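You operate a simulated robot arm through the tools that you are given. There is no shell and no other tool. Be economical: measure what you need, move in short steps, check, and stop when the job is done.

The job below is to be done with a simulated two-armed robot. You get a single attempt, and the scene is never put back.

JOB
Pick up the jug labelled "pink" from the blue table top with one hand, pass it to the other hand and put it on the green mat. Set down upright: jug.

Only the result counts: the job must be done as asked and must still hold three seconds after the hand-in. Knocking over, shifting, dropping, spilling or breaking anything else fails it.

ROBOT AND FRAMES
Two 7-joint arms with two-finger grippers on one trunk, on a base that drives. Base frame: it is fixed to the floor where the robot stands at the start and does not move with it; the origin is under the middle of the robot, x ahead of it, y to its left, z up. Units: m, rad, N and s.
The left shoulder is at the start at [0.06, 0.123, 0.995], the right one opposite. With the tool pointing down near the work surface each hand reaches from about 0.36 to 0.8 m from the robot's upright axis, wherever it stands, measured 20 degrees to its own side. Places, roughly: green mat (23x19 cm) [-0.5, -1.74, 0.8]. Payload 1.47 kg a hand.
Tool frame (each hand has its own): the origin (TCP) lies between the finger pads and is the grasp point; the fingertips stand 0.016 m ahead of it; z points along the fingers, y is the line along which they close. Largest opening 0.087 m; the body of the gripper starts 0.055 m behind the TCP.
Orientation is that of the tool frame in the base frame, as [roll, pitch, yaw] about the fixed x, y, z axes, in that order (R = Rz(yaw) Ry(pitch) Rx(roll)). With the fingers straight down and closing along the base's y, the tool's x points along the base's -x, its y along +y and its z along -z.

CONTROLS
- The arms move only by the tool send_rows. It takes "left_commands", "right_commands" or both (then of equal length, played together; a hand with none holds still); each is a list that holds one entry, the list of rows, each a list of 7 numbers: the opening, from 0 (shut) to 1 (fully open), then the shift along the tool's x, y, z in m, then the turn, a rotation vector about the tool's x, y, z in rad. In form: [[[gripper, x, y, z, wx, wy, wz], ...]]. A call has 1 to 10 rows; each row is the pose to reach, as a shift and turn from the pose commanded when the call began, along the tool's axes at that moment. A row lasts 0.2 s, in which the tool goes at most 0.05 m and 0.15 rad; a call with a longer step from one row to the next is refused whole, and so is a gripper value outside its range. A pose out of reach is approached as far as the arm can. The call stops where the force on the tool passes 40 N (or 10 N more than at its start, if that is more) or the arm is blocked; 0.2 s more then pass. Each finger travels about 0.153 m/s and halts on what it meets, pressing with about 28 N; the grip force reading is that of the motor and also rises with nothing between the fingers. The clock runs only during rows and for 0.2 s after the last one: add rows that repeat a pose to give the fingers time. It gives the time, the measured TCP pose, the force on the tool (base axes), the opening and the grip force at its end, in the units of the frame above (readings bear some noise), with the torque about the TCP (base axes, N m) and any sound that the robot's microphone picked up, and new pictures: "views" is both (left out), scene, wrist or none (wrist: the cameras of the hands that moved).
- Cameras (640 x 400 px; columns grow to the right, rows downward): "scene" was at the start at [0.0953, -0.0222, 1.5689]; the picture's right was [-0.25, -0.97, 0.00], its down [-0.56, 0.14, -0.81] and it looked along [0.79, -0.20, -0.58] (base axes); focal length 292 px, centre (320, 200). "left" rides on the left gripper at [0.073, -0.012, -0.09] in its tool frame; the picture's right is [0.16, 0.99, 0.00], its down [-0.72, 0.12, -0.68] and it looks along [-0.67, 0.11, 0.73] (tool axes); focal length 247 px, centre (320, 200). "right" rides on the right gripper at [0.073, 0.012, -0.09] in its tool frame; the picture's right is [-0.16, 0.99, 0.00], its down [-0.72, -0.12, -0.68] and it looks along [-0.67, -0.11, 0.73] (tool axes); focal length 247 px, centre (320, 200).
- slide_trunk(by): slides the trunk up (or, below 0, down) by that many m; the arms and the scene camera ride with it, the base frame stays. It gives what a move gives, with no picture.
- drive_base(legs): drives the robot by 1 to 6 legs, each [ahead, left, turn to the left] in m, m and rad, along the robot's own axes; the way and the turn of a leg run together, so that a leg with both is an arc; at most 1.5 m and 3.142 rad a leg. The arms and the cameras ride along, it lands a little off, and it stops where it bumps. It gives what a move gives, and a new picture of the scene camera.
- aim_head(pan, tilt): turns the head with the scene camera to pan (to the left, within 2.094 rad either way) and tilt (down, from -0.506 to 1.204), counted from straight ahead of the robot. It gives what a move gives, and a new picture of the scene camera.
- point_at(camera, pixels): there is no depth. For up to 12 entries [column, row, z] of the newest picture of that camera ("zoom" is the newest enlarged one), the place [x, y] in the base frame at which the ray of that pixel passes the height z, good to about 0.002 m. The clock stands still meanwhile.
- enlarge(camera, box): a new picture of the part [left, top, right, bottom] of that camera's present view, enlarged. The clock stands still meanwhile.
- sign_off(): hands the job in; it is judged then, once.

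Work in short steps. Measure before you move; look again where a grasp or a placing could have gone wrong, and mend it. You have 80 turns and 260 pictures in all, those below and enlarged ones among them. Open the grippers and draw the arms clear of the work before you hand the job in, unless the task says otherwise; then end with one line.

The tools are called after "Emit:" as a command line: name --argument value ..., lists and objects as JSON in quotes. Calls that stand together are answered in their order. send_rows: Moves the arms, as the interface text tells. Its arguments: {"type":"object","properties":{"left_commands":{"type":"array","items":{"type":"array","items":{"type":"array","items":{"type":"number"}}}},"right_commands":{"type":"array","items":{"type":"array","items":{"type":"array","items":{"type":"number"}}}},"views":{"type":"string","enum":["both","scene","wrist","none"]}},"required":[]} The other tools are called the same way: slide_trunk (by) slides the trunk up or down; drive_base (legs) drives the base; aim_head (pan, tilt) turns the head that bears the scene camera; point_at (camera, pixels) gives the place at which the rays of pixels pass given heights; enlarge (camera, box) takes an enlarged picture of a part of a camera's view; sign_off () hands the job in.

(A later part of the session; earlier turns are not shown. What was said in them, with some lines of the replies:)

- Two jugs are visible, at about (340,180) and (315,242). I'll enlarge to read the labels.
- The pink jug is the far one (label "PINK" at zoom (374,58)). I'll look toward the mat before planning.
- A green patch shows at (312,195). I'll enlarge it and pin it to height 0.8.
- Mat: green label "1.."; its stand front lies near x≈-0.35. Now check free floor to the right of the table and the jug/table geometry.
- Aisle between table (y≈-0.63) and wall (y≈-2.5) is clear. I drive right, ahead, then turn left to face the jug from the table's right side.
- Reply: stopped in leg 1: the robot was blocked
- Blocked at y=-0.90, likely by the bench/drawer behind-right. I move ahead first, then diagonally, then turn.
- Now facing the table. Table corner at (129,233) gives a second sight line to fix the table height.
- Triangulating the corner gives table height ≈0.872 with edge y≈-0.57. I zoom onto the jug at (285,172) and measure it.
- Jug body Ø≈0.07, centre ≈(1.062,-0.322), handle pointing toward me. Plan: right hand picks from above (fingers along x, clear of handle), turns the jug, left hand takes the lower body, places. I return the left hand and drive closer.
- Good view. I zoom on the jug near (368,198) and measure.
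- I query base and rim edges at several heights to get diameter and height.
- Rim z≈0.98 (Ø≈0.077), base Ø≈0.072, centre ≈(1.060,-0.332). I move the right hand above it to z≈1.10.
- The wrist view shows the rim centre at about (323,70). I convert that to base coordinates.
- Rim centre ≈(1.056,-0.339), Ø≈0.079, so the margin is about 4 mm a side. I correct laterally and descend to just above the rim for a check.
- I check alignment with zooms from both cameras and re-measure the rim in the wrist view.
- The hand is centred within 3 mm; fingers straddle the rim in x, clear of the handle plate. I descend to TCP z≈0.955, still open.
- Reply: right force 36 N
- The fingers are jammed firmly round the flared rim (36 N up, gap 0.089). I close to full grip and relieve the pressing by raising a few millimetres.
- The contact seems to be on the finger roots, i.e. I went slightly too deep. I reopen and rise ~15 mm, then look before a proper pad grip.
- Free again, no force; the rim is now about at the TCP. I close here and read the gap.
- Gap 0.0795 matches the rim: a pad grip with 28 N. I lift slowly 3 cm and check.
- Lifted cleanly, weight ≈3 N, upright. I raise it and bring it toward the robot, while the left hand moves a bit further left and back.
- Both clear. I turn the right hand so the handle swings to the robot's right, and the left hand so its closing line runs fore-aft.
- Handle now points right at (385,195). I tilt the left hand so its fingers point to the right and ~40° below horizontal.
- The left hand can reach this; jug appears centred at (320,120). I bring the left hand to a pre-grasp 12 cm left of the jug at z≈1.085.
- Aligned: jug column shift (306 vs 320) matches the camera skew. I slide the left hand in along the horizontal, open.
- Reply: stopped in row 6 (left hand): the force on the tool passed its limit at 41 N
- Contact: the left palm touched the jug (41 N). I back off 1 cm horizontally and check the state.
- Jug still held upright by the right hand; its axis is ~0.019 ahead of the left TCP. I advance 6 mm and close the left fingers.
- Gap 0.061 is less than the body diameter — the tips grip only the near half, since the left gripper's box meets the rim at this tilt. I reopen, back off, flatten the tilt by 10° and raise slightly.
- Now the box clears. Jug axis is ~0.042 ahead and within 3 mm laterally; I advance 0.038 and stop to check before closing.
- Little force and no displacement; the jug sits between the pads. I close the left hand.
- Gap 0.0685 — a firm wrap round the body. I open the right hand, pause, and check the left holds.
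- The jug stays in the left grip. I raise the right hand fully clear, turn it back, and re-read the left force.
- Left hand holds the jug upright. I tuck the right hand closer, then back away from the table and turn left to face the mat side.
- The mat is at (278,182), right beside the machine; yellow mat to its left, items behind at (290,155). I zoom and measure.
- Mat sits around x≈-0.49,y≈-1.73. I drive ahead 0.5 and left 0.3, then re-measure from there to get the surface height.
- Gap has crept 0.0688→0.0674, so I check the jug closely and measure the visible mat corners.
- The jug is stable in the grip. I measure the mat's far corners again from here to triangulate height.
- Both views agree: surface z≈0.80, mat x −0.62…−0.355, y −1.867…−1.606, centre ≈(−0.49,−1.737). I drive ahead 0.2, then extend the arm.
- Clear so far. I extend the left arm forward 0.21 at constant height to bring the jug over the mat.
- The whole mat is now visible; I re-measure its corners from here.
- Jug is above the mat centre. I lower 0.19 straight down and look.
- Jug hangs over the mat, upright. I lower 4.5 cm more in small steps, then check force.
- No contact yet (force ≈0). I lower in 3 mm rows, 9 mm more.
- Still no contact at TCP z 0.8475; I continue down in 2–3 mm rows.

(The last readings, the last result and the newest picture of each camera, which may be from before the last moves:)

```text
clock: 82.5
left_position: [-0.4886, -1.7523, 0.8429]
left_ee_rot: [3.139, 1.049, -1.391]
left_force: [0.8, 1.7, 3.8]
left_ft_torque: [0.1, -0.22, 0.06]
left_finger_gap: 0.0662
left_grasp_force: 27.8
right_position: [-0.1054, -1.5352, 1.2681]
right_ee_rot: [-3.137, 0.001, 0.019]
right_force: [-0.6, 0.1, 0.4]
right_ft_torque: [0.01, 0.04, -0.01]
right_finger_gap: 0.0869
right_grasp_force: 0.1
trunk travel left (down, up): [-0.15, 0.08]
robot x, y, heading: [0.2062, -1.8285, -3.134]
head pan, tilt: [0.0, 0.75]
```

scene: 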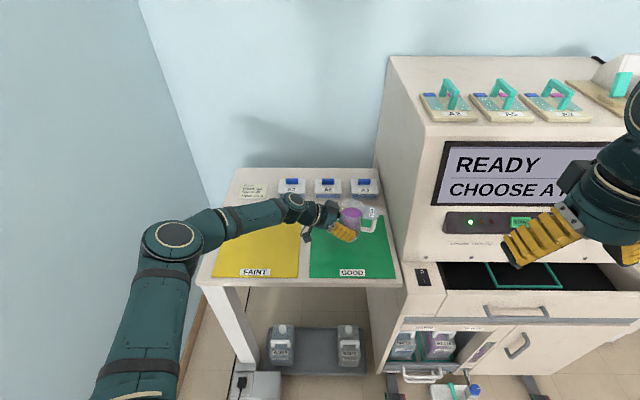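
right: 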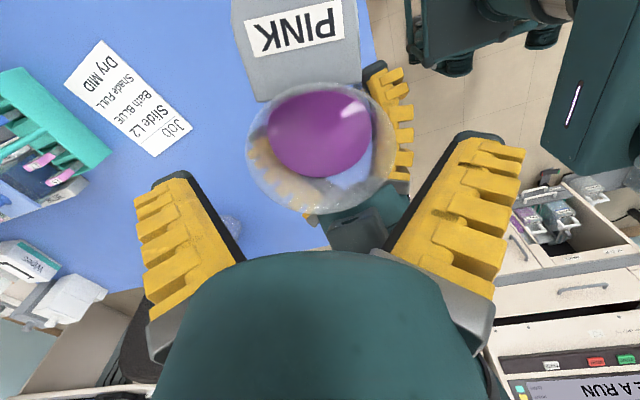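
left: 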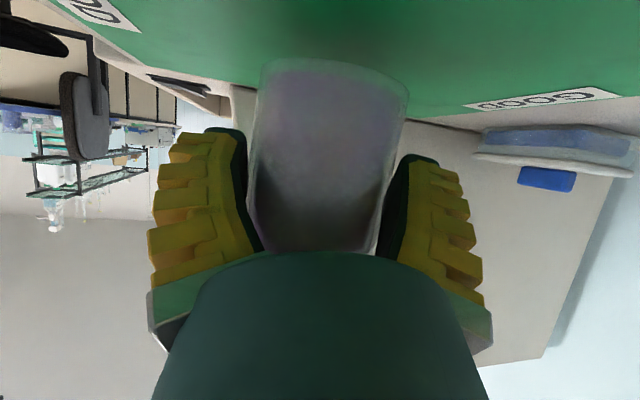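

Contact: 3.8 N upward. I press 2 mm more so the base seats flat, and look.

Emit:
send_rows --left_commands '[[[0, 0.001, 0, 0.0005, 0, 0, 0], [0, 0.0018, 0, 0.001, 0, 0, 0], [0, 0.0018, 0, 0.001, 0, 0, 0]]]' --views "wrist"

Emit:
enlarge --camera "scene" --box '[300, 190, 380, 270]'

```text
clock: 83.3
left_position: [-0.4887, -1.7535, 0.8403]
left_ee_rot: [3.135, 1.049, -1.392]
left_force: [-9.8, -0.6, 12.9]
left_ft_torque: [0.05, -0.05, 0.06]
left_finger_gap: 0.0666
left_grasp_force: 27.7
right_position: [-0.1062, -1.5347, 1.2676]
right_ee_rot: [-3.135, 0.002, 0.02]
right_force: [0.6, -0.1, 0.0]
right_ft_torque: [0.04, 0.01, -0.01]
right_finger_gap: 0.0872
right_grasp_force: 0.0
trunk travel left (down, up): [-0.15, 0.08]
robot x, y, heading: [0.2033, -1.8289, -3.135]
head pan, tilt: [0.0, 0.75]
```

left: 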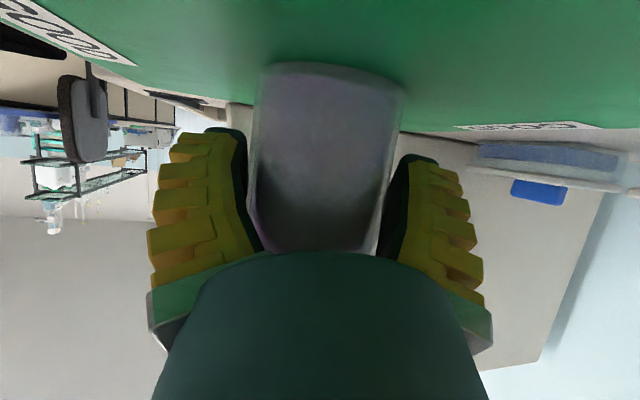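

```text
5.00 times, centred on (340, 230) of scene
```

zoom: 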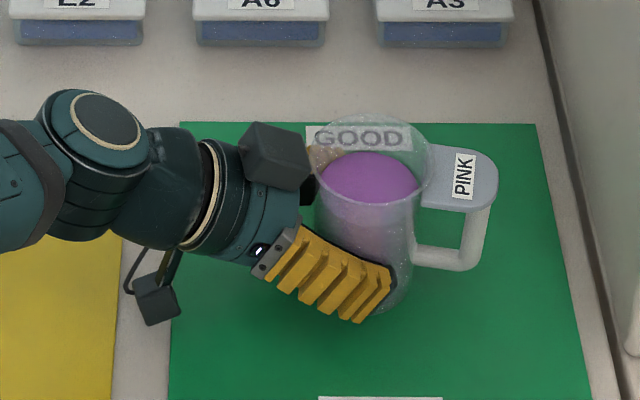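

Seated firmly on the mat. I open the left hand and hold still.

Emit:
send_rows --left_commands '[[[0.8, 0, 0, 0, 0, 0, 0], [1, 0, 0, 0, 0, 0, 0], [1, 0, 0, 0, 0, 0, 0]]]' --views "wrist"

Emit:
enlarge --camera "scene" --box '[300, 190, 380, 270]'

```text
clock: 84.1
left_position: [-0.4884, -1.7523, 0.8392]
left_ee_rot: [-3.141, 1.047, -1.389]
left_force: [0.4, 0.5, -1.4]
left_ft_torque: [0.0, 0.01, -0.05]
left_finger_gap: 0.0872
left_grasp_force: 0.0
right_position: [-0.1062, -1.5343, 1.2658]
right_ee_rot: [-3.133, -0.001, 0.02]
right_force: [-0.6, 0.4, -0.4]
right_ft_torque: [0.04, 0.02, -0.01]
right_finger_gap: 0.0871
right_grasp_force: 0.1
trunk travel left (down, up): [-0.15, 0.08]
robot x, y, heading: [0.2041, -1.8299, -3.133]
head pan, tilt: [0.0, 0.75]
```

left: 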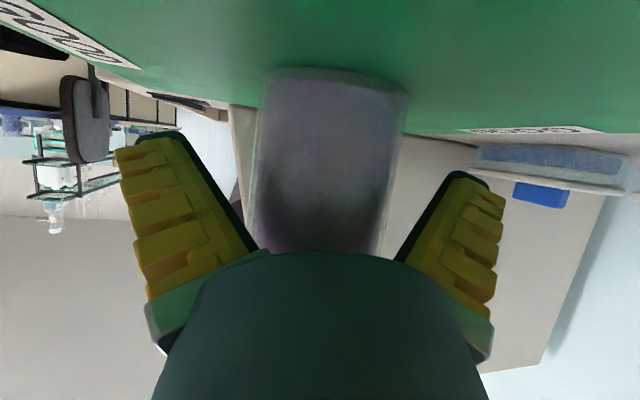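

```text
5.00 times, centred on (340, 230) of scene
```

zoom: 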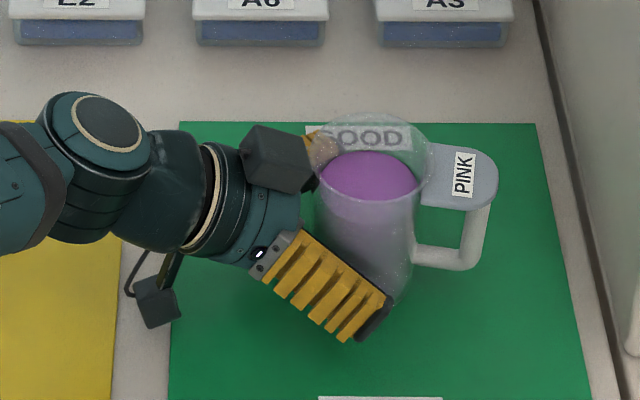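

The jug stands upright on the mat. I withdraw the left hand horizontally back along its fingers, then raise it.

Emit:
send_rows --left_commands '[[[1, 0.0075, 0, -0.013, 0, 0, 0], [1, 0.0175, 0, -0.03, 0, 0, 0], [1, 0.0325, 0, -0.056, 0, 0, 0], [1, 0.05, 0, -0.0866, 0, 0, 0], [1, 0.0325, 0, -0.125, 0, 0, 0], [1, 0.0, 0, -0.145, 0, 0, 0], [1, -0.035, 0, -0.165, 0, 0, 0], [1, -0.07, 0, -0.185, 0, 0, 0]]]'

Emit:
enlarge --camera "scene" --box '[280, 170, 400, 290]'

```text
clock: 85.9
left_position: [-0.4624, -1.877, 0.9922]
left_ee_rot: [-3.141, 1.046, -1.389]
left_force: [1.1, 0.4, -0.1]
left_ft_torque: [0.0, 0.0, 0.07]
left_finger_gap: 0.0871
left_grasp_force: 0.1
right_position: [-0.1049, -1.5345, 1.2669]
right_ee_rot: [-3.137, 0.0, 0.018]
right_force: [-1.0, -0.9, -1.1]
right_ft_torque: [0.03, 0.01, 0.05]
right_finger_gap: 0.087
right_grasp_force: 0.0
trunk travel left (down, up): [-0.15, 0.08]
robot x, y, heading: [0.2038, -1.8285, -3.13]
head pan, tilt: [0.0, 0.75]
```

scene: 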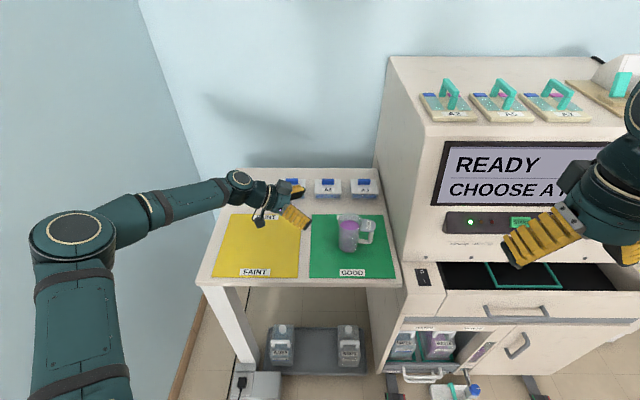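
left: 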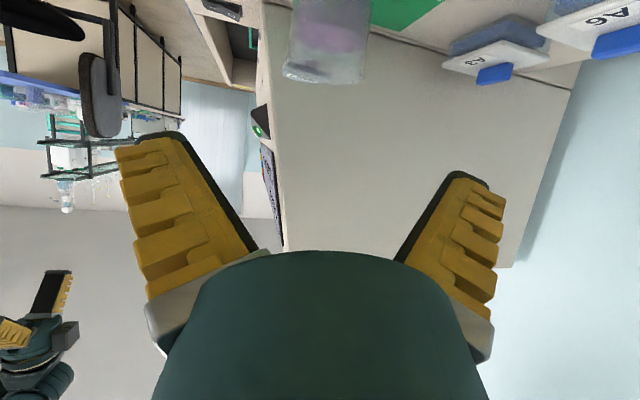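

```text
3.33 times, centred on (340, 230) of scene
```

zoom: 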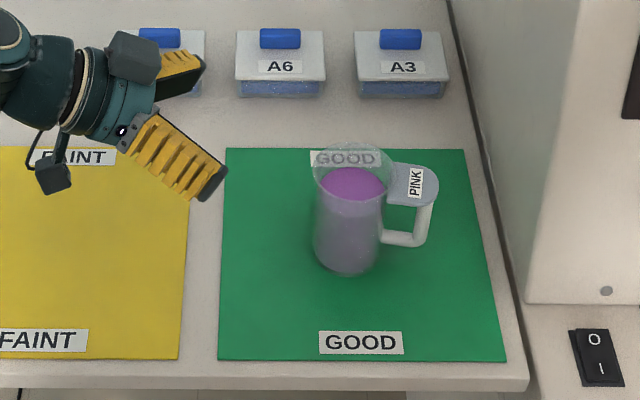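

The jug stands alone and upright inside the mat. I draw the left arm up and back, clear of the work.

Emit:
send_rows --left_commands '[[[1, -0.035, 0, -0.02, 0, 0, 0], [1, -0.07, 0, -0.04, 0, 0, 0], [1, -0.105, 0, -0.06, 0, 0, 0], [1, -0.13, -0.03, -0.075, 0, 0, 0], [1, -0.13, -0.075, -0.085, 0, 0, 0], [1, -0.13, -0.12, -0.095, 0, 0, 0], [1, -0.13, -0.165, -0.105, 0, 0, 0], [1, -0.13, -0.21, -0.115, 0, 0, 0]]]' --views "scene"

Emit:
enlarge --camera "scene" --box '[200, 150, 420, 300]'

```text
clock: 87.7
left_position: [-0.2533, -1.87, 1.1632]
left_ee_rot: [3.139, 1.046, -1.39]
left_force: [-0.3, -0.2, -0.5]
left_ft_torque: [-0.02, 0.05, 0.05]
left_finger_gap: 0.0869
left_grasp_force: 0.0
right_position: [-0.1026, -1.5345, 1.2676]
right_ee_rot: [-3.135, 0.0, 0.019]
right_force: [0.0, 0.6, 0.4]
right_ft_torque: [-0.02, 0.0, 0.0]
right_finger_gap: 0.0872
right_grasp_force: 0.1
trunk travel left (down, up): [-0.15, 0.08]
robot x, y, heading: [0.2007, -1.8307, -3.129]
head pan, tilt: [0.0, 0.75]
```

scene: 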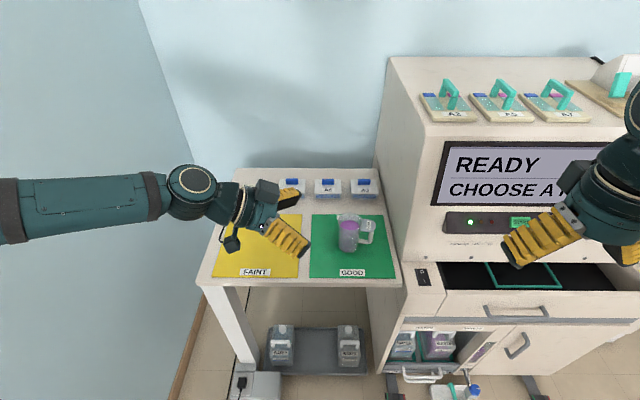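

```text
2.67 times, centred on (310, 225) of scene
```

zoom: 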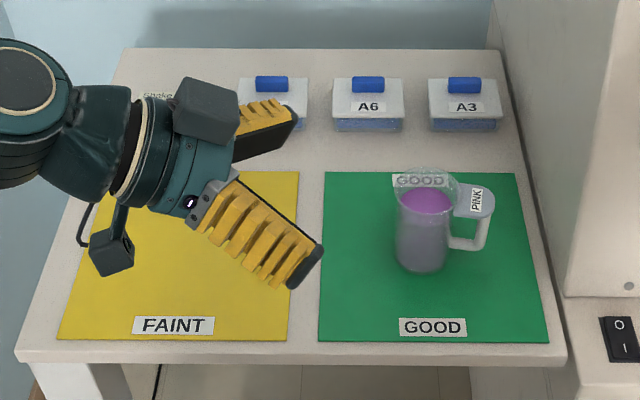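

The pink jug stands upright on the green mat, both grippers are open and clear, and nothing else has moved. I hand the job in.

Emit:
sign_off

```text
The job is handed in.
```

The pink jug was picked up with the right hand, passed to the left hand and set down upright on the green mat.
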